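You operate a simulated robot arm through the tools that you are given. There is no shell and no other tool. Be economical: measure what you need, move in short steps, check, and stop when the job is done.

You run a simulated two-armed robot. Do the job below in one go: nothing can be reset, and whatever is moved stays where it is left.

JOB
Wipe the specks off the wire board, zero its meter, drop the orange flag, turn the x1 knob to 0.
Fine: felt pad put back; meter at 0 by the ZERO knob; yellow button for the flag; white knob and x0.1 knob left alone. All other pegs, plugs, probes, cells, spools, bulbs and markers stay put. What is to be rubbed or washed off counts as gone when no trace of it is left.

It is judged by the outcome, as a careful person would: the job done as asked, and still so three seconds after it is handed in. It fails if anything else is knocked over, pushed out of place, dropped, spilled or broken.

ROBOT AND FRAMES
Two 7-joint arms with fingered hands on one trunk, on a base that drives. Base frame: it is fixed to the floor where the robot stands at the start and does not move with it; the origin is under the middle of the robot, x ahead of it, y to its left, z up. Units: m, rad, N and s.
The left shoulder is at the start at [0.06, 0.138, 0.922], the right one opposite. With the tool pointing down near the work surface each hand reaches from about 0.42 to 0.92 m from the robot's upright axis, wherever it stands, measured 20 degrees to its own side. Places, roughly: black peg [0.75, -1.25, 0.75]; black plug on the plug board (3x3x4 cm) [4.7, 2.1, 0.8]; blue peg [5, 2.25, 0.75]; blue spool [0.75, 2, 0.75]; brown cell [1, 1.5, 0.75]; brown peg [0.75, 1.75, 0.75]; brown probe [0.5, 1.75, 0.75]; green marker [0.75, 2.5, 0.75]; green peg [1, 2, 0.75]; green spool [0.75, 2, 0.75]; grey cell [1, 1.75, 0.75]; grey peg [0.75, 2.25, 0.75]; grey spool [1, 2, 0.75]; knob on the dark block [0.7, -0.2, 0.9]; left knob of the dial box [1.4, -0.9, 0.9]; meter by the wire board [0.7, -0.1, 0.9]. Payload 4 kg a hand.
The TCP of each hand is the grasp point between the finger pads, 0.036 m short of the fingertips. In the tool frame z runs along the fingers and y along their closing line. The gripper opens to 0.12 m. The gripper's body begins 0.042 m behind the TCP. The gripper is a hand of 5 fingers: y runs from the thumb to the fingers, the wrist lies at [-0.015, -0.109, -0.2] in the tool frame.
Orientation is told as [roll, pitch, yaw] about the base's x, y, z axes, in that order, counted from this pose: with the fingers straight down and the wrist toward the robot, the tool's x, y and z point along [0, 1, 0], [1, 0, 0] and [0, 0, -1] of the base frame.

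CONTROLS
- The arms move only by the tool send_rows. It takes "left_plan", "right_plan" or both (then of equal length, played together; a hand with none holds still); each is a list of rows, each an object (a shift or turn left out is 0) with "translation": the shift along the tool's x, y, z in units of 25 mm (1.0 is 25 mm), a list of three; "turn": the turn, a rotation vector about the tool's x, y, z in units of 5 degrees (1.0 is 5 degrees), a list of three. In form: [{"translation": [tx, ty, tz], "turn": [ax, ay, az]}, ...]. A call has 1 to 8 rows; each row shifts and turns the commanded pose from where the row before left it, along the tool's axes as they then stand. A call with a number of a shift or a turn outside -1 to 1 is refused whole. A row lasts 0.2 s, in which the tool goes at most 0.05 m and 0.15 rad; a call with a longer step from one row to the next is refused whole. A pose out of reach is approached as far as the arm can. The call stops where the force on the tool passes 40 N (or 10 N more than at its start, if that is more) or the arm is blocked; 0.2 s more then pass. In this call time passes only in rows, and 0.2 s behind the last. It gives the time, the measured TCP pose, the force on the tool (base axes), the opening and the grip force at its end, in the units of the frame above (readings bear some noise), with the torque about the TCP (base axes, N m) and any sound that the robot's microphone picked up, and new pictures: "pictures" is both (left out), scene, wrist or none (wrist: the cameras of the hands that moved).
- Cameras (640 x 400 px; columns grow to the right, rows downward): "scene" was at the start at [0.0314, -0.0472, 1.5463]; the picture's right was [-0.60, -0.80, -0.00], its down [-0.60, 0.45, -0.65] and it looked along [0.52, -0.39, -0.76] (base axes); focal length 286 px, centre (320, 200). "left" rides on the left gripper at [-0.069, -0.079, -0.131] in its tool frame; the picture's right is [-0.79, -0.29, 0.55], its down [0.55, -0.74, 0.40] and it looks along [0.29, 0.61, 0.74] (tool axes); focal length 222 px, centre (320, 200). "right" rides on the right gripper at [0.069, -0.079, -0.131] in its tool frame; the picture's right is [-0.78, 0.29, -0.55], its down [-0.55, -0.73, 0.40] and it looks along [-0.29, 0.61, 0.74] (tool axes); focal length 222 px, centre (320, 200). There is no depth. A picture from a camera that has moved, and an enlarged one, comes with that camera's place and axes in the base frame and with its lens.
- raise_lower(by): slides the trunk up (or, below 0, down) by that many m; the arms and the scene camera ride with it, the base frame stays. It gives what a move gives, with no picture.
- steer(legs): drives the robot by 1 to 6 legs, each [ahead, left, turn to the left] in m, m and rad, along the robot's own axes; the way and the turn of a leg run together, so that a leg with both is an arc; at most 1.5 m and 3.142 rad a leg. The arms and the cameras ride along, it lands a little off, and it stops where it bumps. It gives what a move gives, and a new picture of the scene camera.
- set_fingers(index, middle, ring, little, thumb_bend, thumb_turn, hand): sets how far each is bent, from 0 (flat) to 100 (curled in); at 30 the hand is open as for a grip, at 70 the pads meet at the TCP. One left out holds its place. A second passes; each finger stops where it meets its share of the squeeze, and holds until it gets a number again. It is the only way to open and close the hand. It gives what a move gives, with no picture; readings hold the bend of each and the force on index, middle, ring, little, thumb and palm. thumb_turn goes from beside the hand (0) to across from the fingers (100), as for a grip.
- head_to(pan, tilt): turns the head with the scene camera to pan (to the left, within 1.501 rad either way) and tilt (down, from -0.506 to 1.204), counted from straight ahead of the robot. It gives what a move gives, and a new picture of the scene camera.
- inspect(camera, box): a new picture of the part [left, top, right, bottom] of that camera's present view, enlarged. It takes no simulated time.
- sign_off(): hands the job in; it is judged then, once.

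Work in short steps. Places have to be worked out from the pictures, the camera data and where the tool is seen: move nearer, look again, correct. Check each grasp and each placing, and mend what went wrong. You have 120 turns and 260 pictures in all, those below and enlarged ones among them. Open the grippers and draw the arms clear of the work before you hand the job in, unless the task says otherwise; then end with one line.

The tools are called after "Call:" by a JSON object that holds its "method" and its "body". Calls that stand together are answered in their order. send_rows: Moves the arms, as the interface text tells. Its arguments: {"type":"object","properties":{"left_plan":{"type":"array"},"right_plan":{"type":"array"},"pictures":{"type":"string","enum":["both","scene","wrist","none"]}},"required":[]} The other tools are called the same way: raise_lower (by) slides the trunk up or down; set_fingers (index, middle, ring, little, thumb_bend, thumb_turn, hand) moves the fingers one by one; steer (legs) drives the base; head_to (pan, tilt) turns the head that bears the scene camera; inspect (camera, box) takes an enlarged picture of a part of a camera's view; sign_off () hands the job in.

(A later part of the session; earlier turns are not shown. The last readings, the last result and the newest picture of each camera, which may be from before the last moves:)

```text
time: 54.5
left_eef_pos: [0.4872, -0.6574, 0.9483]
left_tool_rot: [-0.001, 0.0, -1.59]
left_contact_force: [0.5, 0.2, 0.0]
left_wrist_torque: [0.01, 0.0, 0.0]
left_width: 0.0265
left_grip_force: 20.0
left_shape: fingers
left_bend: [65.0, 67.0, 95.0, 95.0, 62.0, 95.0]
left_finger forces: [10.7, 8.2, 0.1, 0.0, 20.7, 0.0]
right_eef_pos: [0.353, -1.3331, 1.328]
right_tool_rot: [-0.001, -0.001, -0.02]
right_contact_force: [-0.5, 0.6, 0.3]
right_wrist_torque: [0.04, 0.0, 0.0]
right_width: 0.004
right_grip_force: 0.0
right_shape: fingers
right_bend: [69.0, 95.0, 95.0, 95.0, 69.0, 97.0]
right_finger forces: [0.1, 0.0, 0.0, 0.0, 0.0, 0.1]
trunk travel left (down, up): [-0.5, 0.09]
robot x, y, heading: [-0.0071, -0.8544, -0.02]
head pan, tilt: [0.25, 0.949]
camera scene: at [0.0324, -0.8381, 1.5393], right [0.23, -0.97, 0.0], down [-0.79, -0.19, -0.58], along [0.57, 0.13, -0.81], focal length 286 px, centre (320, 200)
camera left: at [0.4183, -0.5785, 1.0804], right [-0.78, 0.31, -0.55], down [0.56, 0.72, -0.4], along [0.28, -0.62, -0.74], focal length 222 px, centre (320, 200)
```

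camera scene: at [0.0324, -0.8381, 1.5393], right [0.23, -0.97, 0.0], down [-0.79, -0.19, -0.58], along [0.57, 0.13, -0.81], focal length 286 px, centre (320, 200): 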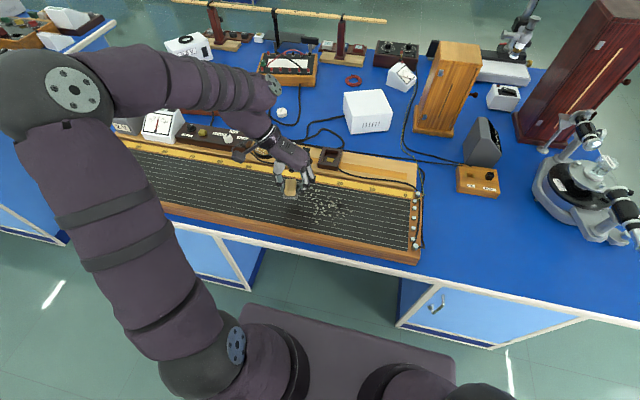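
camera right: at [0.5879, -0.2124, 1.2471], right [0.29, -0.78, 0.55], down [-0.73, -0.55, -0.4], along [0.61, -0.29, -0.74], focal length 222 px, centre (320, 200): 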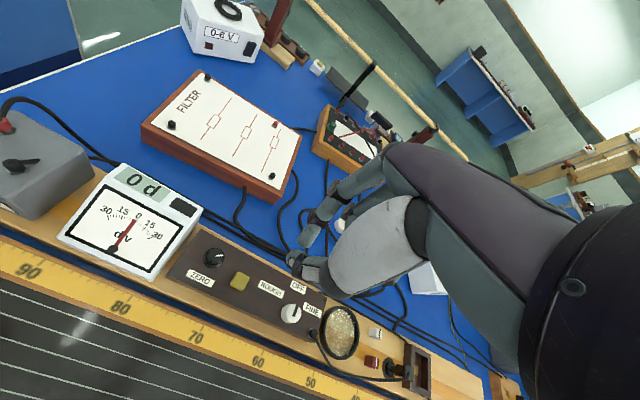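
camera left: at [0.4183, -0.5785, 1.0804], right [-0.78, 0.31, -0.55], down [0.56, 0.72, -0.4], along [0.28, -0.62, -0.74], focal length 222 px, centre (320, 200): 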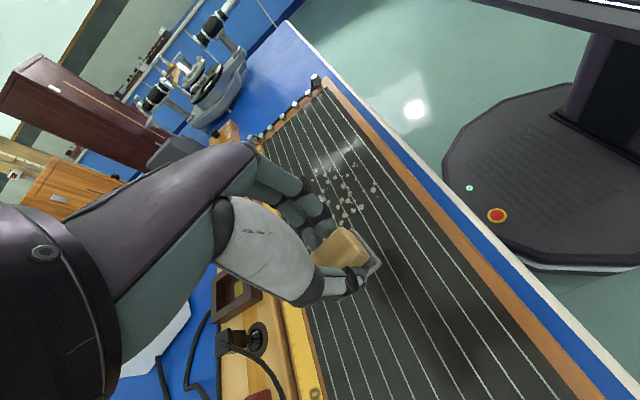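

Clear of the jockey and tray. I creep down until the felt touches.

Call:
{"method": "send_rows", "body": {"left_plan": [{"translation": [0, 0, 0.4]}, {"translation": [0, 0, 0.3]}, {"translation": [0, 0, 0.2]}, {"translation": [0, 0, 0.2]}], "pictures": "wrist"}}

```text
time: 55.5
left_eef_pos: [0.4856, -0.6581, 0.9224]
left_tool_rot: [0.001, -0.001, -1.591]
left_contact_force: [0.7, 0.8, -0.2]
left_wrist_torque: [0.01, -0.03, -0.02]
left_width: 0.0267
left_grip_force: 20.1
left_shape: fingers
left_bend: [65.0, 67.0, 95.0, 95.0, 63.0, 95.0]
left_finger forces: [10.7, 8.2, 0.0, 0.0, 20.7, 0.0]
right_eef_pos: [0.3533, -1.3337, 1.3287]
right_tool_rot: [0.0, 0.001, -0.018]
right_contact_force: [1.1, 0.4, 0.8]
right_wrist_torque: [-0.03, -0.02, -0.01]
right_width: 0.0039
right_grip_force: 0.1
right_shape: fingers
right_bend: [69.0, 95.0, 95.0, 95.0, 69.0, 97.0]
right_finger forces: [0.0, 0.0, 0.1, 0.0, 0.0, 0.0]
trunk travel left (down, up): [-0.5, 0.09]
robot x, y, heading: [-0.0081, -0.8555, -0.017]
head pan, tilt: [0.25, 0.949]
camera left: at [0.4165, -0.5793, 1.0536], right [-0.78, 0.31, -0.55], down [0.56, 0.72, -0.4], along [0.27, -0.62, -0.74], focal length 222 px, centre (320, 200)
```

left: 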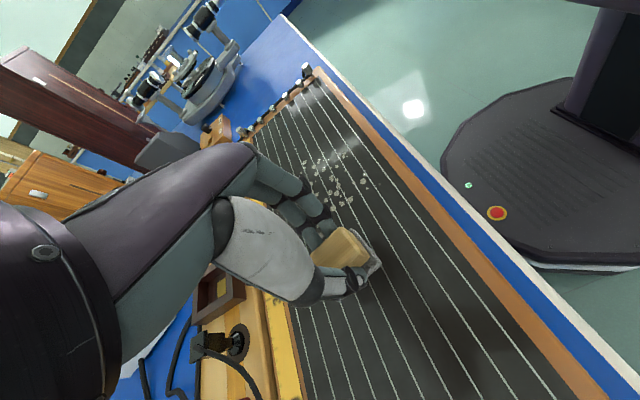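

Call:
{"method": "send_rows", "body": {"left_plan": [{"translation": [0, 0, 0.16]}, {"translation": [0, 0, 0.16]}, {"translation": [0, 0, 0.12]}, {"translation": [0, 0, 0.12]}], "pictures": "none"}}

Call:
{"method": "inspect", "body": {"camera": "left", "box": [240, 140, 440, 320]}}

```text
time: 56.5
left_eef_pos: [0.4871, -0.6577, 0.9086]
left_tool_rot: [0.0, -0.001, -1.589]
left_contact_force: [0.1, -0.3, 0.2]
left_wrist_torque: [0.01, 0.0, 0.02]
left_width: 0.0267
left_grip_force: 19.8
left_shape: fingers
left_bend: [65.0, 67.0, 95.0, 95.0, 63.0, 95.0]
left_finger forces: [10.8, 8.2, 0.0, 0.1, 20.8, 0.1]
right_eef_pos: [0.351, -1.333, 1.3267]
right_tool_rot: [-0.001, 0.001, -0.017]
right_contact_force: [0.0, 0.1, 0.4]
right_wrist_torque: [0.0, 0.0, 0.01]
right_width: 0.0041
right_grip_force: 0.0
right_shape: fingers
right_bend: [69.0, 95.0, 95.0, 95.0, 69.0, 97.0]
right_finger forces: [0.0, 0.0, 0.0, 0.0, 0.0, 0.0]
trunk travel left (down, up): [-0.5, 0.09]
robot x, y, heading: [-0.0098, -0.8564, -0.018]
head pan, tilt: [0.25, 0.949]
```

```text
2.22 times, centred on (340, 230) of left
camera zoom: at [0.4177, -0.5786, 1.0396], right [-0.78, 0.31, -0.55], down [0.56, 0.72, -0.4], along [0.28, -0.62, -0.74], focal length 494 px, centre (276, 133)
```

zoom: 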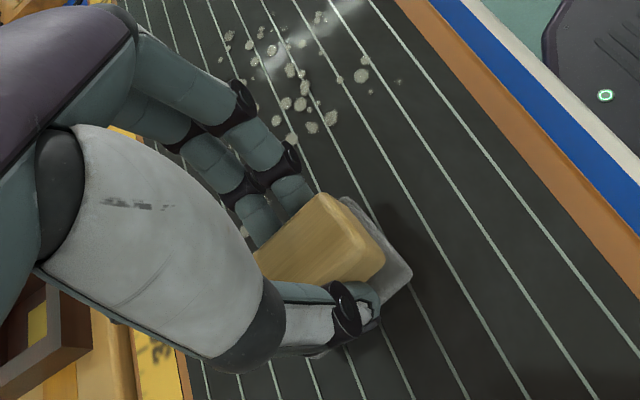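

No contact yet. I keep creeping down.

Call:
{"method": "send_rows", "body": {"left_plan": [{"translation": [0, 0, 0.14]}, {"translation": [0, 0, 0.14]}, {"translation": [0, 0, 0.12]}, {"translation": [0, 0, 0.12]}], "pictures": "none"}}

Call:
{"method": "inspect", "body": {"camera": "left", "box": [240, 140, 440, 320]}}

```text
time: 57.5
left_eef_pos: [0.4869, -0.6588, 0.8983]
left_tool_rot: [0.004, 0.001, -1.59]
left_contact_force: [0.8, -0.5, 18.9]
left_wrist_torque: [0.1, 0.11, -0.07]
left_width: 0.0264
left_grip_force: 25.3
left_shape: fingers
left_bend: [65.0, 67.0, 95.0, 95.0, 63.0, 95.0]
left_finger forces: [14.3, 8.7, 0.0, 0.1, 27.6, 0.0]
right_eef_pos: [0.3521, -1.3337, 1.3294]
right_tool_rot: [0.001, 0.0, -0.017]
right_contact_force: [0.3, 0.5, 0.5]
right_wrist_torque: [-0.02, -0.01, -0.02]
right_width: 0.0041
right_grip_force: 0.2
right_shape: fingers
right_bend: [69.0, 95.0, 95.0, 95.0, 69.0, 97.0]
right_finger forces: [0.0, 0.1, 0.0, 0.0, 0.0, 0.0]
trunk travel left (down, up): [-0.5, 0.09]
robot x, y, heading: [-0.0087, -0.8525, -0.012]
head pan, tilt: [0.25, 0.949]
```

```text
2.22 times, centred on (340, 230) of left
camera zoom: at [0.4175, -0.5803, 1.0289], right [-0.78, 0.31, -0.55], down [0.57, 0.72, -0.4], along [0.28, -0.62, -0.74], focal length 494 px, centre (276, 133)
```

zoom: 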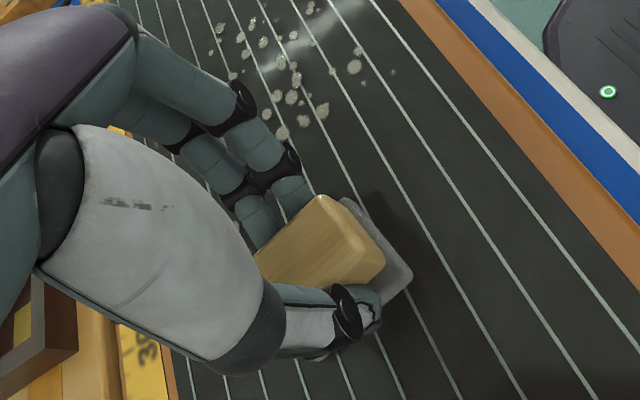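

Contact at z≈0.898 with 19 N. I ease up 1.2 mm and stroke toward −y along the middle lane.

Call:
{"method": "send_rows", "body": {"left_plan": [{"translation": [0, 0.1, -0.05]}, {"translation": [0, 1, 0]}, {"translation": [0, 1, 0]}, {"translation": [0, 1, 0]}, {"translation": [0, 1, 0]}, {"translation": [0, 1, 0]}, {"translation": [0, 1, 0]}, {"translation": [0, 1, 0]}], "pictures": "both"}}

```text
time: 58.5
left_eef_pos: [0.4862, -0.7249, 0.8986]
left_tool_rot: [0.007, 0.003, -1.586]
left_contact_force: [-2.5, 3.9, 21.5]
left_wrist_torque: [0.51, 0.28, -0.03]
left_width: 0.0273
left_grip_force: 25.7
left_shape: fingers
left_bend: [66.0, 71.0, 95.0, 95.0, 63.0, 95.0]
left_finger forces: [12.0, 5.9, 0.0, 0.0, 33.5, 0.1]
right_eef_pos: [0.3525, -1.3327, 1.3274]
right_tool_rot: [0.0, -0.001, -0.019]
right_contact_force: [-0.8, -0.3, 0.2]
right_wrist_torque: [0.01, -0.01, -0.01]
right_width: 0.0037
right_grip_force: 0.0
right_shape: fingers
right_bend: [69.0, 95.0, 95.0, 95.0, 69.0, 97.0]
right_finger forces: [0.0, 0.0, 0.1, 0.0, 0.0, 0.0]
trunk travel left (down, up): [-0.5, 0.09]
robot x, y, heading: [-0.0077, -0.8548, -0.02]
head pan, tilt: [0.25, 0.949]
stopped in row 4 (left hand): the force on the tool passed its limit at 42 N (the readings are from after the stop); the commanded pose is now the measured one
camera scene: at [0.0309, -0.8384, 1.5392], right [0.23, -0.97, 0.0], down [-0.79, -0.19, -0.58], along [0.57, 0.13, -0.81], focal length 286 px, centre (320, 200)
camera left: at [0.4163, -0.6463, 1.0284], right [-0.78, 0.3, -0.55], down [0.56, 0.73, -0.39], along [0.28, -0.62, -0.74], focal length 222 px, centre (320, 200)
```

scene: 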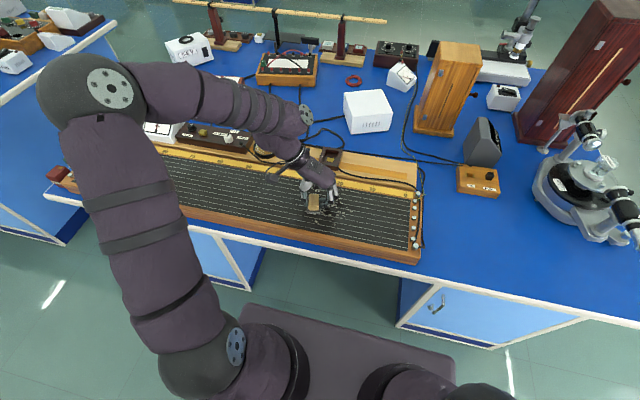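
left: 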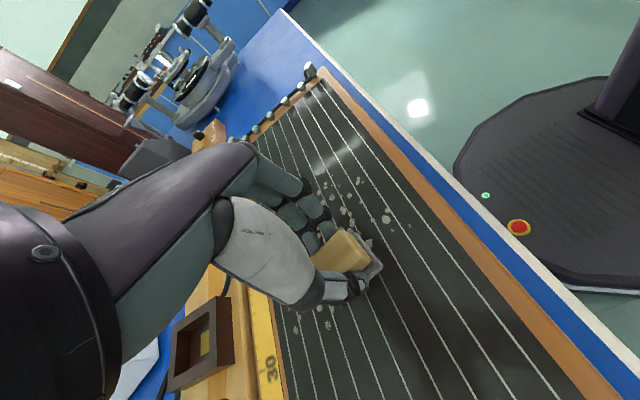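

The drag passed the limit; pressing is too firm. I look at the pad's seat in the hand before continuing more lightly.

Call:
{"method": "send_rows", "body": {"left_plan": [{"translation": [0, 0, -0.05]}], "pictures": "none"}}

Call:
{"method": "inspect", "body": {"camera": "left", "box": [240, 140, 440, 340]}}

```text
time: 58.9
left_eef_pos: [0.4867, -0.7246, 0.8966]
left_tool_rot: [0.006, 0.002, -1.588]
left_contact_force: [1.5, 3.3, 21.1]
left_wrist_torque: [0.47, 0.11, -0.06]
left_width: 0.027
left_grip_force: 25.8
left_shape: fingers
left_bend: [66.0, 71.0, 95.0, 95.0, 63.0, 95.0]
left_finger forces: [12.1, 6.1, 0.0, 0.0, 33.0, 0.0]
right_eef_pos: [0.3515, -1.3326, 1.3285]
right_tool_rot: [0.001, 0.0, -0.018]
right_contact_force: [0.7, 0.0, -0.6]
right_wrist_torque: [-0.01, 0.0, -0.01]
right_width: 0.004
right_grip_force: 0.2
right_shape: fingers
right_bend: [69.0, 95.0, 95.0, 95.0, 69.0, 97.0]
right_finger forces: [0.0, 0.1, 0.0, 0.0, 0.0, 0.0]
trunk travel left (down, up): [-0.5, 0.09]
robot x, y, heading: [-0.0089, -0.8554, -0.021]
head pan, tilt: [0.25, 0.949]
```

```text
2.00 times, centred on (340, 240) of left
camera zoom: at [0.416, -0.6463, 1.0284], right [-0.78, 0.3, -0.55], down [0.56, 0.73, -0.39], along [0.28, -0.62, -0.74], focal length 444 px, centre (280, 120)
```

zoom: 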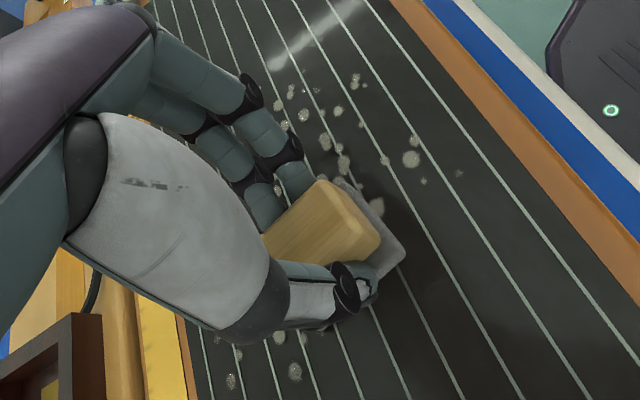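

The pad sits well. Force is still 21 N, so I raise 2 mm and stroke on in shorter steps.

Call:
{"method": "send_rows", "body": {"left_plan": [{"translation": [0, 0, -0.08]}, {"translation": [0, 0.5, 0]}, {"translation": [0, 0.6, 0]}, {"translation": [0, 0.6, 0]}, {"translation": [0, 0.6, 0]}], "pictures": "none"}}

Call:
{"method": "inspect", "body": {"camera": "left", "box": [240, 120, 440, 340]}}

```text
time: 60.1
left_eef_pos: [0.4867, -0.7824, 0.9]
left_tool_rot: [0.0, 0.002, -1.588]
left_contact_force: [0.4, -0.2, -1.0]
left_wrist_torque: [0.0, 0.02, 0.01]
left_width: 0.0267
left_grip_force: 20.3
left_shape: fingers
left_bend: [65.0, 71.0, 95.0, 95.0, 63.0, 95.0]
left_finger forces: [11.4, 7.5, 0.0, 0.1, 21.9, 0.0]
right_eef_pos: [0.3529, -1.3319, 1.3276]
right_tool_rot: [-0.002, -0.001, -0.017]
right_contact_force: [-0.3, -0.8, -0.6]
right_wrist_torque: [-0.07, -0.02, -0.01]
right_width: 0.0043
right_grip_force: 0.0
right_shape: fingers
right_bend: [69.0, 95.0, 95.0, 95.0, 69.0, 97.0]
right_finger forces: [0.1, 0.0, 0.1, 0.0, 0.0, 0.0]
trunk travel left (down, up): [-0.5, 0.09]
robot x, y, heading: [-0.0073, -0.8548, -0.012]
head pan, tilt: [0.25, 0.949]
```

```text
1.82 times, centred on (340, 230) of left
camera zoom: at [0.4169, -0.7042, 1.031], right [-0.78, 0.3, -0.55], down [0.56, 0.73, -0.4], along [0.28, -0.62, -0.74], focal length 404 px, centre (284, 146)
```

zoom: 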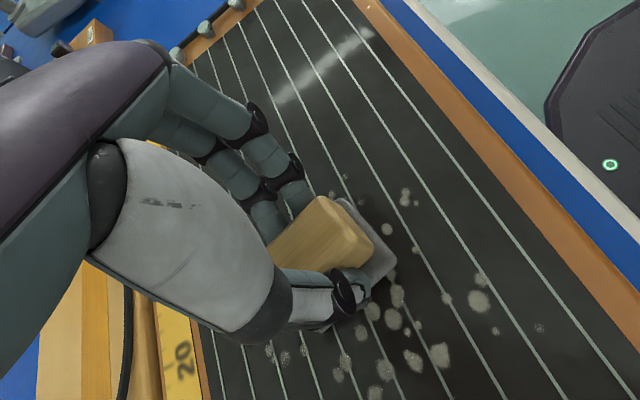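

Contact was lost at 0.900, so the touch level is about 0.899. I lower about 1.6 mm and stroke back toward +y.

Call:
{"method": "send_rows", "body": {"left_plan": [{"translation": [0, 0.6, 0]}, {"translation": [0, 0, 0.065]}, {"translation": [0, -0.6, 0]}, {"translation": [0, -0.6, 0]}, {"translation": [0, -0.6, 0]}, {"translation": [0, -0.6, 0]}], "pictures": "wrist"}}

```text
time: 61.5
left_eef_pos: [0.4873, -0.7383, 0.8981]
left_tool_rot: [0.006, 0.002, -1.589]
left_contact_force: [0.1, -2.4, 7.0]
left_wrist_torque: [-0.12, 0.01, 0.02]
left_width: 0.0267
left_grip_force: 21.9
left_shape: fingers
left_bend: [64.0, 71.0, 95.0, 95.0, 63.0, 95.0]
left_finger forces: [13.8, 8.2, 0.0, 0.0, 22.1, 0.0]
right_eef_pos: [0.3516, -1.3321, 1.3285]
right_tool_rot: [0.001, 0.0, -0.017]
right_contact_force: [0.0, 0.8, -0.1]
right_wrist_torque: [0.0, -0.02, 0.02]
right_width: 0.0041
right_grip_force: 0.1
right_shape: fingers
right_bend: [69.0, 95.0, 95.0, 95.0, 69.0, 97.0]
right_finger forces: [0.0, 0.1, 0.1, 0.1, 0.1, 0.0]
trunk travel left (down, up): [-0.5, 0.09]
robot x, y, heading: [-0.0069, -0.8541, -0.019]
head pan, tilt: [0.25, 0.949]
camera left: at [0.4173, -0.6603, 1.0294], right [-0.78, 0.3, -0.55], down [0.56, 0.73, -0.39], along [0.28, -0.62, -0.74], focal length 222 px, centre (320, 200)
```

left: 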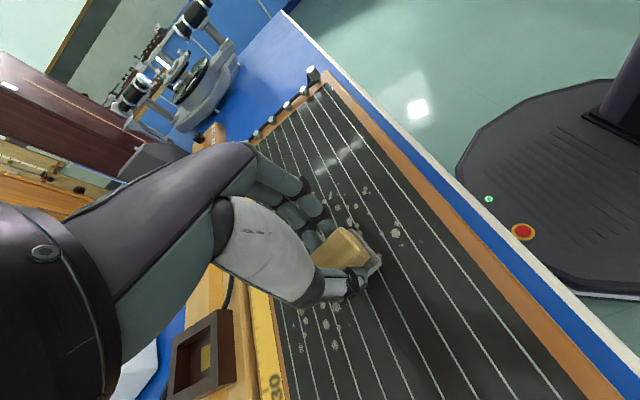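

7 N of press is good. I finish this stroke and shift to the far lane (x≈0.525).

Call:
{"method": "send_rows", "body": {"left_plan": [{"translation": [0, -0.8, 0]}, {"translation": [0, -0.8, 0]}, {"translation": [0, -0.8, 0]}, {"translation": [0, -0.7, 0]}, {"translation": [0.8, 0, 0]}, {"translation": [0.7, 0, 0]}, {"translation": [0, 0.7, 0]}, {"translation": [0, 0.7, 0]}], "pictures": "scene"}}

Call:
{"method": "inspect", "body": {"camera": "scene", "box": [260, 140, 420, 250]}}

```text
time: 63.3
left_eef_pos: [0.5244, -0.6944, 0.8994]
left_tool_rot: [0.005, 0.001, -1.585]
left_contact_force: [0.3, 1.1, 2.3]
left_wrist_torque: [0.01, -0.04, -0.02]
left_width: 0.0267
left_grip_force: 22.7
left_shape: fingers
left_bend: [64.0, 71.0, 95.0, 95.0, 64.0, 94.0]
left_finger forces: [13.8, 7.7, 0.0, 0.0, 23.2, 0.0]
right_eef_pos: [0.3529, -1.3328, 1.3286]
right_tool_rot: [0.0, -0.001, -0.018]
right_contact_force: [0.2, 0.3, 0.5]
right_wrist_torque: [0.02, -0.01, 0.0]
right_width: 0.0041
right_grip_force: 0.0
right_shape: fingers
right_bend: [69.0, 95.0, 95.0, 95.0, 69.0, 97.0]
right_finger forces: [0.0, 0.1, 0.0, 0.0, 0.0, 0.0]
trunk travel left (down, up): [-0.5, 0.09]
robot x, y, heading: [-0.0101, -0.852, -0.016]
head pan, tilt: [0.25, 0.949]
camera scene: at [0.0323, -0.8378, 1.5393], right [0.23, -0.97, 0.0], down [-0.79, -0.19, -0.58], along [0.57, 0.13, -0.81], focal length 286 px, centre (320, 200)
```

scene: 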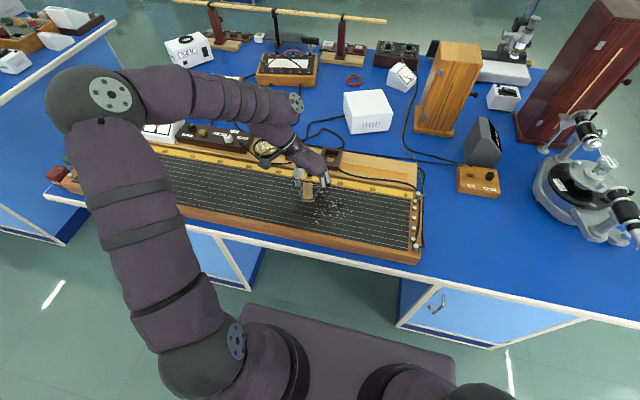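

```text
3.64 times, centred on (340, 195) of scene
camera zoom: at [0.0323, -0.8378, 1.5393], right [0.23, -0.97, 0.0], down [-0.79, -0.19, -0.58], along [0.57, 0.13, -0.81], focal length 1040 px, centre (247, 218)
```

zoom: 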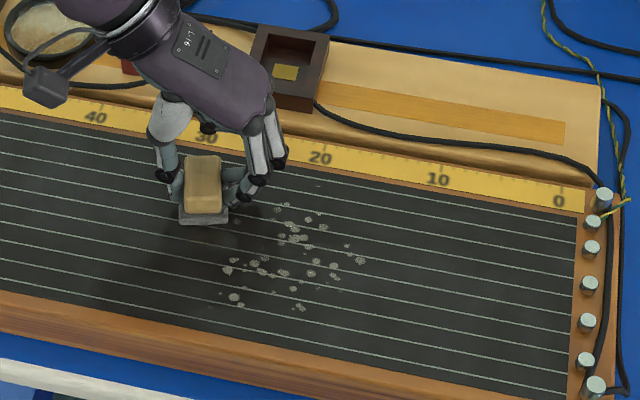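

I continue the far lane toward −y with slightly more press.

Call:
{"method": "send_rows", "body": {"left_plan": [{"translation": [0, 0, 0.04]}, {"translation": [0, 0.7, 0]}, {"translation": [0, 0.7, 0]}, {"translation": [0, 0.7, 0]}, {"translation": [0, 0.7, 0]}, {"translation": [0, 0.7, 0]}, {"translation": [0, 0.7, 0]}, {"translation": [0, 0.6, 0]}], "pictures": "wrist"}}

Call:
{"method": "inspect", "body": {"camera": "scene", "box": [260, 140, 420, 250]}}

```text
time: 65.1
left_eef_pos: [0.5214, -0.8168, 0.898]
left_tool_rot: [0.008, 0.001, -1.585]
left_contact_force: [-0.6, 12.1, 28.5]
left_wrist_torque: [1.06, 0.31, -0.11]
left_width: 0.0273
left_grip_force: 29.1
left_shape: fingers
left_bend: [66.0, 71.0, 95.0, 95.0, 64.0, 94.0]
left_finger forces: [10.1, 4.2, 0.0, 0.1, 44.5, 0.1]
right_eef_pos: [0.3504, -1.33, 1.3291]
right_tool_rot: [0.001, -0.002, -0.015]
right_contact_force: [0.2, 0.0, 0.5]
right_wrist_torque: [0.0, 0.03, -0.03]
right_width: 0.0041
right_grip_force: 0.0
right_shape: fingers
right_bend: [69.0, 95.0, 95.0, 95.0, 69.0, 97.0]
right_finger forces: [0.0, 0.0, 0.0, 0.0, 0.1, 0.0]
trunk travel left (down, up): [-0.5, 0.09]
robot x, y, heading: [-0.0066, -0.8549, -0.021]
head pan, tilt: [0.25, 0.949]
camera left: at [0.4513, -0.7374, 1.0281], right [-0.78, 0.3, -0.55], down [0.56, 0.73, -0.39], along [0.28, -0.62, -0.74], focal length 222 px, centre (320, 200)
```

left: 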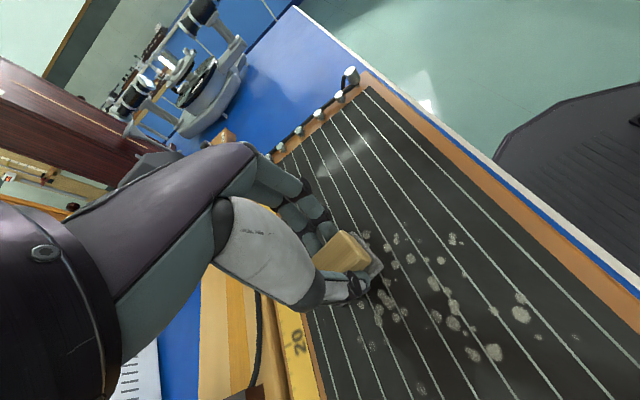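

```text
3.64 times, centred on (340, 195) of scene
camera zoom: at [0.0305, -0.837, 1.5397], right [0.23, -0.97, 0.0], down [-0.79, -0.19, -0.58], along [0.57, 0.13, -0.81], focal length 1040 px, centre (247, 218)
```

zoom: 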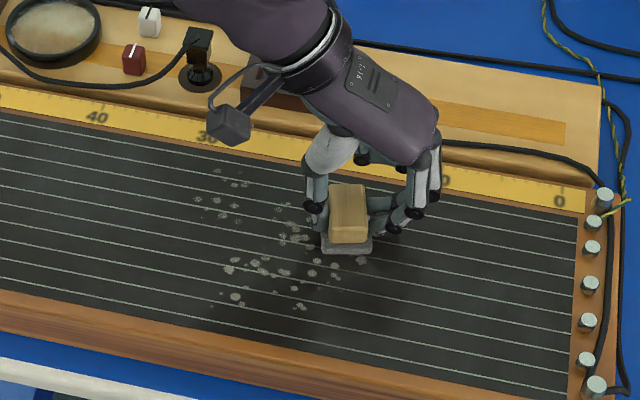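

The swept specks look fainter but not gone, so it takes repeated rubbing. I will rub in overlapping lanes over x 0.44–0.57, y −0.68…−0.84, beginning with the far lane (x≈0.548), back and forth.

Call:
{"method": "send_rows", "body": {"left_plan": [{"translation": [0.5, 0, -0.02]}, {"translation": [0.5, -0.2, 0]}, {"translation": [0, -1, 0]}, {"translation": [0, -1, 0]}, {"translation": [0, -1, 0]}, {"translation": [0, -1, 0]}, {"translation": [0, -1, 0]}, {"translation": [0, -0.8, 0]}], "pictures": "none"}}

Call:
{"method": "send_rows", "body": {"left_plan": [{"translation": [0, 0.8, 0]}, {"translation": [0, 0.8, 0]}, {"translation": [0, 0.8, 0]}, {"translation": [0, 0.8, 0]}, {"translation": [0, 0.8, 0]}, {"translation": [0, 0.8, 0]}, {"translation": [0, 0.8, 0]}, {"translation": [0, 0.4, 0]}], "pictures": "none"}}

Call:
{"method": "send_rows", "body": {"left_plan": [{"translation": [0, -0.8, 0]}, {"translation": [0, -0.8, 0]}, {"translation": [0, -0.8, 0]}, {"translation": [0, -0.8, 0]}, {"translation": [0, -0.8, 0]}, {"translation": [0, -0.8, 0]}, {"translation": [0, -0.8, 0]}, {"translation": [0, -0.4, 0]}], "pictures": "none"}}

Call:
{"method": "inspect", "body": {"camera": "scene", "box": [260, 140, 420, 250]}}

```text
time: 66.9
left_eef_pos: [0.55, -0.6666, 0.8971]
left_tool_rot: [0.007, 0.0, -1.588]
left_contact_force: [-0.8, -10.8, 31.6]
left_wrist_torque: [-0.57, 0.16, 0.07]
left_width: 0.0269
left_grip_force: 33.7
left_shape: fingers
left_bend: [62.0, 68.0, 95.0, 95.0, 65.0, 93.0]
left_finger forces: [30.8, 9.9, 0.0, 0.0, 25.8, 0.0]
right_eef_pos: [0.3521, -1.3342, 1.3282]
right_tool_rot: [0.001, -0.002, -0.017]
right_contact_force: [-0.1, -0.6, 0.0]
right_wrist_torque: [-0.03, 0.01, -0.04]
right_width: 0.004
right_grip_force: 0.1
right_shape: fingers
right_bend: [69.0, 95.0, 95.0, 95.0, 69.0, 97.0]
right_finger forces: [0.0, 0.0, 0.0, 0.1, 0.0, 0.0]
trunk travel left (down, up): [-0.5, 0.09]
robot x, y, heading: [-0.0083, -0.854, -0.02]
head pan, tilt: [0.25, 0.949]
```

```text
time: 68.7
left_eef_pos: [0.5472, -0.8166, 0.8974]
left_tool_rot: [0.005, 0.0, -1.586]
left_contact_force: [-0.2, 7.6, 16.8]
left_wrist_torque: [0.69, 0.21, -0.09]
left_width: 0.0267
left_grip_force: 25.5
left_shape: fingers
left_bend: [66.0, 71.0, 95.0, 95.0, 64.0, 94.0]
left_finger forces: [9.5, 5.3, 0.0, 0.1, 35.9, 0.0]
right_eef_pos: [0.3521, -1.3312, 1.3286]
right_tool_rot: [0.0, -0.002, -0.017]
right_contact_force: [0.4, -0.5, 0.1]
right_wrist_torque: [-0.01, -0.04, 0.02]
right_width: 0.0042
right_grip_force: 0.2
right_shape: fingers
right_bend: [69.0, 95.0, 95.0, 95.0, 69.0, 97.0]
right_finger forces: [0.1, 0.0, 0.0, 0.0, 0.1, 0.0]
trunk travel left (down, up): [-0.5, 0.09]
robot x, y, heading: [-0.011, -0.8524, -0.013]
head pan, tilt: [0.25, 0.949]
```

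```text
time: 70.5
left_eef_pos: [0.5499, -0.6684, 0.8966]
left_tool_rot: [0.007, 0.003, -1.588]
left_contact_force: [-0.5, -11.1, 29.0]
left_wrist_torque: [-0.61, 0.19, 0.07]
left_width: 0.0264
left_grip_force: 33.7
left_shape: fingers
left_bend: [62.0, 67.0, 95.0, 95.0, 65.0, 94.0]
left_finger forces: [31.8, 10.4, 0.0, 0.1, 24.8, 0.0]
right_eef_pos: [0.3502, -1.3341, 1.3286]
right_tool_rot: [0.003, -0.002, -0.018]
right_contact_force: [0.5, 0.5, 0.0]
right_wrist_torque: [0.02, 0.0, 0.04]
right_width: 0.0039
right_grip_force: 0.0
right_shape: fingers
right_bend: [69.0, 95.0, 95.0, 95.0, 69.0, 97.0]
right_finger forces: [0.0, 0.0, 0.0, 0.1, 0.1, 0.0]
trunk travel left (down, up): [-0.5, 0.09]
robot x, y, heading: [-0.0096, -0.8572, -0.02]
head pan, tilt: [0.25, 0.949]
```

```text
3.64 times, centred on (340, 195) of scene
camera zoom: at [0.0302, -0.8396, 1.5396], right [0.23, -0.97, 0.0], down [-0.79, -0.19, -0.58], along [0.57, 0.13, -0.81], focal length 1040 px, centre (247, 218)
```

zoom: 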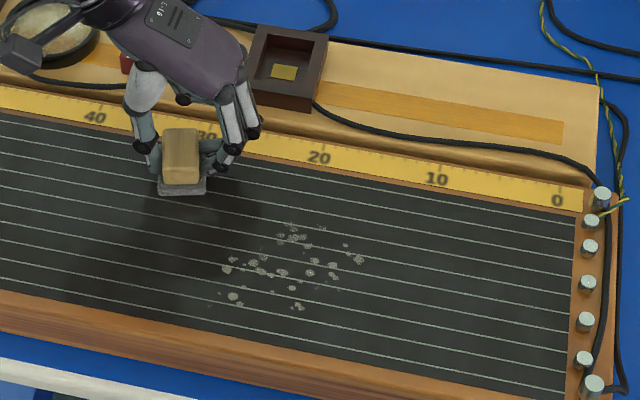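

The far specks are vanishing, so the method works. I rub the next lanes (x≈0.525, then 0.50), down and back each.

Call:
{"method": "send_rows", "body": {"left_plan": [{"translation": [-1, 0, -0.01]}, {"translation": [0, 0.95, 0]}, {"translation": [0, 0.95, 0]}, {"translation": [0, 0.95, 0]}, {"translation": [0, 0.95, 0]}, {"translation": [0, 0.95, 0]}, {"translation": [0, 0.95, 0]}, {"translation": [0, 0.95, 0]}], "pictures": "none"}}

Call:
{"method": "send_rows", "body": {"left_plan": [{"translation": [0, -0.83, 0]}, {"translation": [0, -0.83, 0]}, {"translation": [0, -0.83, 0]}, {"translation": [0, -0.83, 0]}, {"translation": [0, -0.83, 0]}, {"translation": [0, -0.83, 0]}, {"translation": [0, -0.83, 0]}, {"translation": [0, -0.83, 0]}], "pictures": "none"}}

Call:
{"method": "send_rows", "body": {"left_plan": [{"translation": [-1, 0, 0]}, {"translation": [0, 0.95, 0]}, {"translation": [0, 0.95, 0]}, {"translation": [0, 0.95, 0]}, {"translation": [0, 0.95, 0]}, {"translation": [0, 0.95, 0]}, {"translation": [0, 0.95, 0]}, {"translation": [0, 0.95, 0]}], "pictures": "none"}}

Call:
{"method": "send_rows", "body": {"left_plan": [{"translation": [0, -0.83, 0]}, {"translation": [0, -0.83, 0]}, {"translation": [0, -0.83, 0]}, {"translation": [0, -0.83, 0]}, {"translation": [0, -0.83, 0]}, {"translation": [0, -0.83, 0]}, {"translation": [0, -0.83, 0]}, {"translation": [0, -0.83, 0]}], "pictures": "none"}}

Call:
{"method": "inspect", "body": {"camera": "scene", "box": [260, 140, 420, 250]}}

```text
time: 72.3
left_eef_pos: [0.5215, -0.8311, 0.896]
left_tool_rot: [0.008, 0.0, -1.584]
left_contact_force: [-1.1, 14.5, 38.0]
left_wrist_torque: [1.6, 0.44, -0.2]
left_width: 0.0266
left_grip_force: 32.8
left_shape: fingers
left_bend: [71.0, 72.0, 95.0, 95.0, 64.0, 95.0]
left_finger forces: [7.0, 3.9, 0.0, 0.0, 55.8, 0.0]
right_eef_pos: [0.3518, -1.3317, 1.3281]
right_tool_rot: [0.001, -0.004, -0.016]
right_contact_force: [-0.1, 0.0, -0.3]
right_wrist_torque: [-0.01, 0.04, 0.03]
right_width: 0.0042
right_grip_force: 0.2
right_shape: fingers
right_bend: [69.0, 95.0, 95.0, 95.0, 69.0, 97.0]
right_finger forces: [0.1, 0.0, 0.1, 0.0, 0.1, 0.0]
trunk travel left (down, up): [-0.5, 0.09]
robot x, y, heading: [-0.0046, -0.8555, -0.017]
head pan, tilt: [0.25, 0.949]
```

```text
time: 74.1
left_eef_pos: [0.5252, -0.6672, 0.8979]
left_tool_rot: [0.008, -0.001, -1.588]
left_contact_force: [1.4, -11.8, 32.1]
left_wrist_torque: [-0.71, 0.14, 0.02]
left_width: 0.0264
left_grip_force: 35.9
left_shape: fingers
left_bend: [61.0, 67.0, 95.0, 95.0, 65.0, 94.0]
left_finger forces: [37.0, 10.8, 0.0, 0.0, 24.0, 0.0]
right_eef_pos: [0.3507, -1.334, 1.3285]
right_tool_rot: [0.002, -0.003, -0.017]
right_contact_force: [0.1, -0.6, -0.8]
right_wrist_torque: [-0.04, -0.02, 0.03]
right_width: 0.0039
right_grip_force: 0.1
right_shape: fingers
right_bend: [69.0, 95.0, 95.0, 95.0, 69.0, 97.0]
right_finger forces: [0.0, 0.0, 0.1, 0.0, 0.0, 0.1]
trunk travel left (down, up): [-0.5, 0.09]
robot x, y, heading: [-0.0082, -0.8555, -0.016]
head pan, tilt: [0.25, 0.949]
```

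```text
time: 75.1
left_eef_pos: [0.5009, -0.7262, 0.8977]
left_tool_rot: [0.009, 0.003, -1.582]
left_contact_force: [-3.7, 3.9, 22.8]
left_wrist_torque: [0.53, 0.31, -0.11]
left_width: 0.0265
left_grip_force: 27.4
left_shape: fingers
left_bend: [66.0, 71.0, 95.0, 95.0, 64.0, 95.0]
left_finger forces: [13.0, 5.9, 0.0, 0.0, 37.0, 0.0]
right_eef_pos: [0.3527, -1.3316, 1.3285]
right_tool_rot: [0.0, -0.002, -0.017]
right_contact_force: [-0.2, 0.4, 0.5]
right_wrist_torque: [0.06, -0.01, -0.01]
right_width: 0.004
right_grip_force: 0.1
right_shape: fingers
right_bend: [69.0, 95.0, 95.0, 95.0, 69.0, 97.0]
right_finger forces: [0.1, 0.0, 0.0, 0.1, 0.1, 0.0]
trunk travel left (down, up): [-0.5, 0.09]
robot x, y, heading: [-0.0104, -0.8575, -0.016]
head pan, tilt: [0.25, 0.949]
stopped in row 4 (left hand): the force on the tool passed its limit at 46 N (the readings are from after the stop); the commanded pose is now the measured one
```

```text
time: 76.9
left_eef_pos: [0.5022, -0.562, 0.8971]
left_tool_rot: [0.007, 0.002, -1.586]
left_contact_force: [-1.5, -9.3, 23.2]
left_wrist_torque: [-0.57, 0.1, 0.04]
left_width: 0.0264
left_grip_force: 32.5
left_shape: fingers
left_bend: [62.0, 67.0, 95.0, 95.0, 65.0, 95.0]
left_finger forces: [30.9, 10.8, 0.1, 0.0, 23.0, 0.0]
right_eef_pos: [0.3514, -1.3321, 1.3281]
right_tool_rot: [0.003, -0.003, -0.016]
right_contact_force: [-0.6, -0.4, 1.8]
right_wrist_torque: [-0.02, -0.03, -0.02]
right_width: 0.0039
right_grip_force: 0.1
right_shape: fingers
right_bend: [69.0, 95.0, 95.0, 95.0, 69.0, 97.0]
right_finger forces: [0.0, 0.0, 0.1, 0.0, 0.0, 0.1]
trunk travel left (down, up): [-0.5, 0.09]
robot x, y, heading: [-0.0092, -0.8543, -0.018]
head pan, tilt: [0.25, 0.949]
```

```text
3.64 times, centred on (340, 195) of scene
camera zoom: at [0.0306, -0.8392, 1.5394], right [0.23, -0.97, 0.0], down [-0.79, -0.19, -0.58], along [0.57, 0.14, -0.81], focal length 1040 px, centre (247, 218)
```

zoom: 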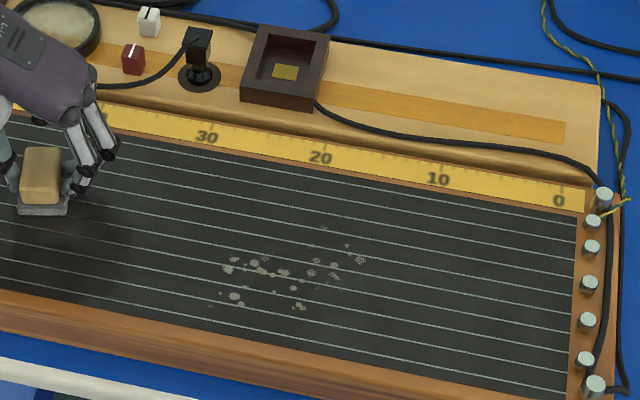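

Good: the upper half is clean and the lower half remains (x 0.44–0.51, y −0.725…−0.84). I return and rub lane x≈0.487, then 0.465.

Call:
{"method": "send_rows", "body": {"left_plan": [{"translation": [-0.6, 0, -0.06]}, {"translation": [0, 1, 0]}, {"translation": [0, 1, 0]}, {"translation": [0, 1, 0]}, {"translation": [0, 1, 0]}, {"translation": [0, 1, 0]}, {"translation": [0, 0.6, 0.045]}], "pictures": "none"}}

Call:
{"method": "send_rows", "body": {"left_plan": [{"translation": [0, 0.7, 0]}, {"translation": [0, 0.7, 0]}, {"translation": [0, 0.7, 0]}, {"translation": [0, 0.7, 0]}, {"translation": [0, 0.7, 0]}, {"translation": [0, 0.7, 0]}, {"translation": [0, 0.7, 0]}, {"translation": [0, 0.5, 0]}], "pictures": "none"}}

Call:
{"method": "send_rows", "body": {"left_plan": [{"translation": [0, -0.7, 0]}, {"translation": [0, -0.7, 0]}, {"translation": [0, -0.7, 0]}, {"translation": [0, -0.7, 0]}, {"translation": [0, -0.7, 0]}, {"translation": [0, -0.7, 0]}, {"translation": [0, -0.7, 0]}, {"translation": [0, -0.5, 0]}], "pictures": "none"}}

Call:
{"method": "inspect", "body": {"camera": "scene", "box": [260, 140, 420, 250]}}

```text
time: 78.5
left_eef_pos: [0.486, -0.6994, 0.8976]
left_tool_rot: [0.007, 0.003, -1.584]
left_contact_force: [0.2, 9.8, 25.1]
left_wrist_torque: [0.86, 0.28, -0.11]
left_width: 0.0268
left_grip_force: 30.0
left_shape: fingers
left_bend: [66.0, 71.0, 95.0, 95.0, 64.0, 95.0]
left_finger forces: [12.5, 4.8, 0.0, 0.0, 41.9, 0.0]
right_eef_pos: [0.3533, -1.3308, 1.3297]
right_tool_rot: [-0.001, -0.002, -0.017]
right_contact_force: [0.3, 0.0, -0.1]
right_wrist_torque: [0.0, -0.01, -0.02]
right_width: 0.0041
right_grip_force: 0.1
right_shape: fingers
right_bend: [69.0, 95.0, 95.0, 95.0, 69.0, 97.0]
right_finger forces: [0.0, 0.1, 0.0, 0.1, 0.0, 0.0]
trunk travel left (down, up): [-0.5, 0.09]
robot x, y, heading: [-0.008, -0.856, -0.015]
head pan, tilt: [0.25, 0.949]
```

```text
time: 78.9
left_eef_pos: [0.4859, -0.7179, 0.8976]
left_tool_rot: [0.012, 0.006, -1.583]
left_contact_force: [-3.5, 4.4, 22.3]
left_wrist_torque: [0.52, 0.34, -0.05]
left_width: 0.0265
left_grip_force: 27.6
left_shape: fingers
left_bend: [66.0, 71.0, 95.0, 95.0, 64.0, 94.0]
left_finger forces: [14.1, 5.5, 0.0, 0.0, 35.8, 0.0]
right_eef_pos: [0.351, -1.332, 1.3281]
right_tool_rot: [0.0, -0.001, -0.016]
right_contact_force: [0.6, 0.7, 0.0]
right_wrist_torque: [0.0, -0.01, -0.03]
right_width: 0.0039
right_grip_force: 0.2
right_shape: fingers
right_bend: [69.0, 95.0, 95.0, 95.0, 69.0, 97.0]
right_finger forces: [0.1, 0.0, 0.0, 0.0, 0.0, 0.0]
trunk travel left (down, up): [-0.5, 0.09]
robot x, y, heading: [-0.0101, -0.8534, -0.017]
head pan, tilt: [0.25, 0.949]
stopped in row 2 (left hand): the force on the tool passed its limit at 40 N (the readings are from after the stop); the commanded pose is now the measured one
```

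```text
time: 80.7
left_eef_pos: [0.488, -0.5834, 0.8973]
left_tool_rot: [0.014, 0.005, -1.585]
left_contact_force: [0.6, -11.8, 29.4]
left_wrist_torque: [-0.65, 0.11, 0.05]
left_width: 0.0265
left_grip_force: 34.7
left_shape: fingers
left_bend: [61.0, 67.0, 95.0, 95.0, 65.0, 95.0]
left_finger forces: [35.2, 10.6, 0.1, 0.0, 23.8, 0.1]
right_eef_pos: [0.3528, -1.3334, 1.3277]
right_tool_rot: [0.003, 0.0, -0.016]
right_contact_force: [-0.3, 0.2, -0.4]
right_wrist_torque: [0.02, 0.04, 0.01]
right_width: 0.0041
right_grip_force: 0.0
right_shape: fingers
right_bend: [69.0, 95.0, 95.0, 95.0, 69.0, 97.0]
right_finger forces: [0.1, 0.1, 0.0, 0.0, 0.0, 0.1]
trunk travel left (down, up): [-0.5, 0.09]
robot x, y, heading: [-0.0064, -0.8532, -0.016]
head pan, tilt: [0.25, 0.949]
```

```text
3.64 times, centred on (340, 195) of scene
camera zoom: at [0.0304, -0.8393, 1.5394], right [0.23, -0.97, 0.0], down [-0.79, -0.19, -0.58], along [0.57, 0.14, -0.81], focal length 1040 px, centre (247, 218)
```

zoom: 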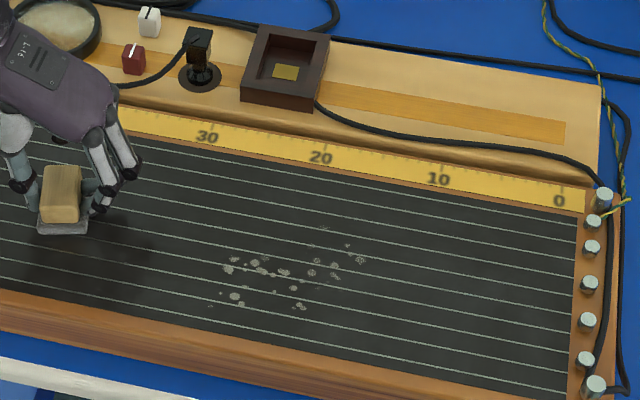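

Strokes toward −y tend to jam at y≈−0.72, while +y strokes run smoothly. So I lift, level the small tilt, carry over to y≈−0.84, and rub only toward +y.

Call:
{"method": "send_rows", "body": {"left_plan": [{"translation": [0, 0, -0.4], "turn": [-0.16, 0, 0]}, {"translation": [0, 1, 0]}, {"translation": [0, 1, 0]}, {"translation": [0, 1, 0]}, {"translation": [0, 1, 0]}, {"translation": [0, 1, 0]}, {"translation": [0, 1, 0]}, {"translation": [0, 1, 0]}], "pictures": "none"}}

Call:
{"method": "send_rows", "body": {"left_plan": [{"translation": [0, 1, 0]}, {"translation": [0, 1, 0]}, {"translation": [0, 1, 0]}, {"translation": [0, 0.3, 0]}, {"translation": [0, 0, 0.2]}, {"translation": [0, -0.05, 0.17]}], "pictures": "none"}}

Call:
{"method": "send_rows", "body": {"left_plan": [{"translation": [0, -0.8, 0.02]}, {"translation": [0, -0.8, 0]}, {"translation": [0, -0.8, 0]}, {"translation": [0, -0.8, 0]}, {"translation": [0, -0.8, 0]}, {"translation": [0, -0.8, 0]}, {"translation": [0, -0.8, 0]}], "pictures": "none"}}

Call:
{"method": "inspect", "body": {"camera": "scene", "box": [260, 140, 420, 250]}}

```text
time: 82.5
left_eef_pos: [0.4868, -0.7546, 0.9072]
left_tool_rot: [0.009, -0.01, -1.583]
left_contact_force: [0.0, -0.2, -0.9]
left_wrist_torque: [0.01, -0.05, 0.0]
left_width: 0.0264
left_grip_force: 21.4
left_shape: fingers
left_bend: [63.0, 68.0, 95.0, 95.0, 65.0, 94.0]
left_finger forces: [12.1, 8.0, 0.0, 0.0, 22.4, 0.0]
right_eef_pos: [0.355, -1.3307, 1.3289]
right_tool_rot: [0.0, 0.001, -0.018]
right_contact_force: [-0.3, -0.2, 0.7]
right_wrist_torque: [-0.01, -0.03, 0.01]
right_width: 0.0043
right_grip_force: 0.0
right_shape: fingers
right_bend: [69.0, 95.0, 95.0, 95.0, 69.0, 97.0]
right_finger forces: [0.0, 0.0, 0.1, 0.0, 0.1, 0.1]
trunk travel left (down, up): [-0.5, 0.09]
robot x, y, heading: [-0.0034, -0.8536, -0.017]
head pan, tilt: [0.25, 0.949]
```

```text
time: 83.9
left_eef_pos: [0.485, -0.8385, 0.8987]
left_tool_rot: [0.011, -0.009, -1.584]
left_contact_force: [0.5, 0.2, 5.3]
left_wrist_torque: [-0.04, 0.04, 0.0]
left_width: 0.0264
left_grip_force: 23.0
left_shape: fingers
left_bend: [64.0, 68.0, 95.0, 95.0, 65.0, 94.0]
left_finger forces: [14.1, 8.1, 0.0, 0.1, 23.4, 0.0]
right_eef_pos: [0.3526, -1.3315, 1.329]
right_tool_rot: [0.0, 0.0, -0.016]
right_contact_force: [-0.4, 0.0, 1.3]
right_wrist_torque: [0.0, 0.02, -0.01]
right_width: 0.0041
right_grip_force: 0.1
right_shape: fingers
right_bend: [69.0, 95.0, 95.0, 95.0, 69.0, 97.0]
right_finger forces: [0.0, 0.0, 0.1, 0.0, 0.0, 0.0]
trunk travel left (down, up): [-0.5, 0.09]
robot x, y, heading: [-0.0084, -0.8545, -0.015]
head pan, tilt: [0.25, 0.949]
```

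```text
time: 85.5
left_eef_pos: [0.4871, -0.699, 0.8981]
left_tool_rot: [0.012, -0.008, -1.583]
left_contact_force: [0.5, -7.9, 20.4]
left_wrist_torque: [-0.39, 0.12, 0.04]
left_width: 0.026
left_grip_force: 28.3
left_shape: fingers
left_bend: [63.0, 68.0, 95.0, 95.0, 65.0, 94.0]
left_finger forces: [23.8, 9.9, 0.0, 0.1, 23.5, 0.0]
right_eef_pos: [0.3509, -1.3322, 1.328]
right_tool_rot: [0.0, 0.0, -0.016]
right_contact_force: [0.4, 0.5, 0.7]
right_wrist_torque: [0.01, 0.0, -0.02]
right_width: 0.0042
right_grip_force: 0.1
right_shape: fingers
right_bend: [69.0, 95.0, 95.0, 95.0, 69.0, 97.0]
right_finger forces: [0.0, 0.1, 0.0, 0.0, 0.0, 0.0]
trunk travel left (down, up): [-0.5, 0.09]
robot x, y, heading: [-0.0088, -0.8508, -0.019]
head pan, tilt: [0.25, 0.949]
```

```text
3.64 times, centred on (340, 195) of scene
camera zoom: at [0.0309, -0.8384, 1.5395], right [0.23, -0.97, 0.0], down [-0.79, -0.19, -0.58], along [0.57, 0.14, -0.81], focal length 1040 px, centre (247, 218)
```

zoom: 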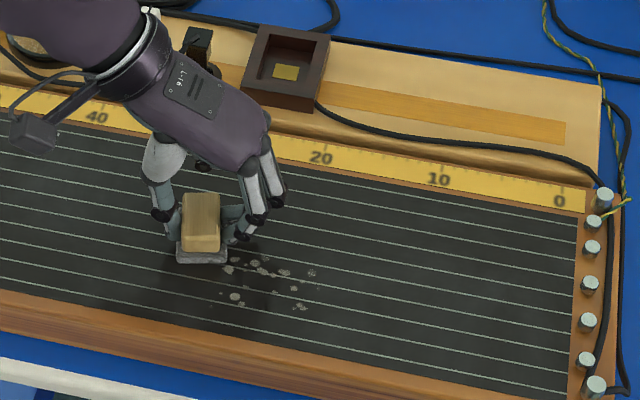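

Working well. I repeat lift-and-return with +y strokes in lane x≈0.467 twice, levelling the tilt.

Call:
{"method": "send_rows", "body": {"left_plan": [{"translation": [-0.8, 0, -0.3], "turn": [0.1, -0.14, 0]}, {"translation": [0, 1, 0]}, {"translation": [0, 1, 0]}, {"translation": [0, 1, 0]}, {"translation": [0, 1, 0]}, {"translation": [0, 1, 0]}, {"translation": [0, 0.3, 0.15]}, {"translation": [0, 0, 0.13]}], "pictures": "none"}}

Call:
{"method": "send_rows", "body": {"left_plan": [{"translation": [0, -0.8, 0.03]}, {"translation": [0, -0.8, 0]}, {"translation": [0, -0.8, 0]}, {"translation": [0, -0.8, 0]}, {"translation": [0, -0.8, 0]}, {"translation": [0, -0.8, 0]}, {"translation": [0, -0.6, 0]}], "pictures": "none"}}

Call:
{"method": "send_rows", "body": {"left_plan": [{"translation": [-0.2, 0, -0.3]}, {"translation": [0, 1, 0]}, {"translation": [0, 1, 0]}, {"translation": [0, 1, 0]}, {"translation": [0, 1, 0]}, {"translation": [0, 1, 0]}, {"translation": [0, 0.3, 0.15]}, {"translation": [0, 0, 0.13]}], "pictures": "none"}}

Call:
{"method": "send_rows", "body": {"left_plan": [{"translation": [0, -0.8, 0.03]}, {"translation": [0, -0.8, 0]}, {"translation": [0, -0.8, 0]}, {"translation": [0, -0.8, 0]}, {"translation": [0, -0.8, 0]}, {"translation": [0, -0.8, 0]}, {"translation": [0, -0.6, 0]}], "pictures": "none"}}

Call:
{"method": "inspect", "body": {"camera": "scene", "box": [260, 140, 420, 250]}}

```text
time: 87.3
left_eef_pos: [0.4655, -0.8318, 0.8971]
left_tool_rot: [-0.002, -0.003, -1.581]
left_contact_force: [-0.8, -1.0, 7.2]
left_wrist_torque: [-0.14, 0.0, 0.01]
left_width: 0.026
left_grip_force: 24.3
left_shape: fingers
left_bend: [64.0, 68.0, 95.0, 95.0, 64.0, 94.0]
left_finger forces: [17.4, 8.0, 0.0, 0.0, 23.7, 0.0]
right_eef_pos: [0.3533, -1.3313, 1.3293]
right_tool_rot: [0.0, 0.0, -0.015]
right_contact_force: [0.9, -0.2, 0.8]
right_wrist_torque: [-0.01, 0.01, 0.0]
right_width: 0.0041
right_grip_force: 0.1
right_shape: fingers
right_bend: [69.0, 95.0, 95.0, 95.0, 69.0, 97.0]
right_finger forces: [0.0, 0.0, 0.1, 0.0, 0.1, 0.1]
trunk travel left (down, up): [-0.5, 0.09]
robot x, y, heading: [-0.0076, -0.8579, -0.018]
head pan, tilt: [0.25, 0.949]
```

```text
time: 88.9
left_eef_pos: [0.4691, -0.699, 0.8981]
left_tool_rot: [-0.002, 0.0, -1.585]
left_contact_force: [0.2, -9.5, 25.2]
left_wrist_torque: [-0.55, 0.15, 0.07]
left_width: 0.0264
left_grip_force: 31.4
left_shape: fingers
left_bend: [62.0, 67.0, 95.0, 95.0, 65.0, 94.0]
left_finger forces: [29.4, 10.0, 0.0, 0.1, 23.1, 0.0]
right_eef_pos: [0.3526, -1.3329, 1.3291]
right_tool_rot: [0.002, -0.001, -0.015]
right_contact_force: [0.4, 0.4, -0.2]
right_wrist_torque: [-0.02, 0.0, 0.0]
right_width: 0.0038
right_grip_force: 0.1
right_shape: fingers
right_bend: [69.0, 95.0, 95.0, 95.0, 69.0, 97.0]
right_finger forces: [0.0, 0.1, 0.0, 0.1, 0.1, 0.1]
trunk travel left (down, up): [-0.5, 0.09]
robot x, y, heading: [-0.0079, -0.8544, -0.017]
head pan, tilt: [0.25, 0.949]
```

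```text
time: 90.7
left_eef_pos: [0.4594, -0.8282, 0.8987]
left_tool_rot: [-0.001, 0.002, -1.582]
left_contact_force: [-0.1, -0.4, 9.5]
left_wrist_torque: [-0.18, 0.04, -0.04]
left_width: 0.0264
left_grip_force: 23.7
left_shape: fingers
left_bend: [63.0, 68.0, 95.0, 95.0, 64.0, 94.0]
left_finger forces: [16.7, 7.7, 0.0, 0.0, 23.8, 0.0]
right_eef_pos: [0.3536, -1.3309, 1.3293]
right_tool_rot: [0.0, -0.001, -0.017]
right_contact_force: [-0.3, 0.2, -0.8]
right_wrist_torque: [0.02, 0.0, 0.01]
right_width: 0.0041
right_grip_force: 0.3
right_shape: fingers
right_bend: [69.0, 95.0, 95.0, 95.0, 69.0, 97.0]
right_finger forces: [0.1, 0.0, 0.0, 0.0, 0.0, 0.1]
trunk travel left (down, up): [-0.5, 0.09]
robot x, y, heading: [-0.006, -0.8559, -0.013]
head pan, tilt: [0.25, 0.949]
```

```text
time: 92.3
left_eef_pos: [0.4602, -0.6931, 0.8975]
left_tool_rot: [-0.001, 0.0, -1.585]
left_contact_force: [-0.4, -11.1, 28.0]
left_wrist_torque: [-0.63, 0.19, 0.04]
left_width: 0.0269
left_grip_force: 33.2
left_shape: fingers
left_bend: [61.0, 67.0, 95.0, 95.0, 65.0, 94.0]
left_finger forces: [32.8, 10.5, 0.0, 0.0, 23.7, 0.0]
right_eef_pos: [0.3514, -1.3323, 1.3279]
right_tool_rot: [0.002, -0.003, -0.015]
right_contact_force: [0.1, 0.7, -0.3]
right_wrist_torque: [0.0, 0.0, -0.03]
right_width: 0.0039
right_grip_force: 0.2
right_shape: fingers
right_bend: [69.0, 95.0, 95.0, 95.0, 69.0, 97.0]
right_finger forces: [0.1, 0.0, 0.1, 0.0, 0.0, 0.0]
trunk travel left (down, up): [-0.5, 0.09]
robot x, y, heading: [-0.0068, -0.854, -0.014]
head pan, tilt: [0.25, 0.949]
```

```text
3.64 times, centred on (340, 195) of scene
camera zoom: at [0.0303, -0.8388, 1.5394], right [0.23, -0.97, 0.0], down [-0.79, -0.19, -0.58], along [0.57, 0.14, -0.81], focal length 1040 px, centre (247, 218)
```

zoom: 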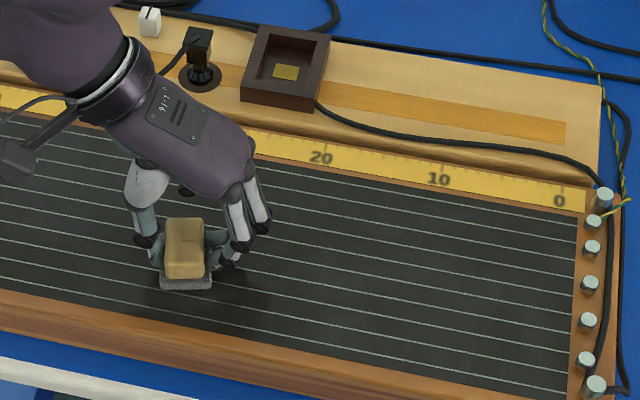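

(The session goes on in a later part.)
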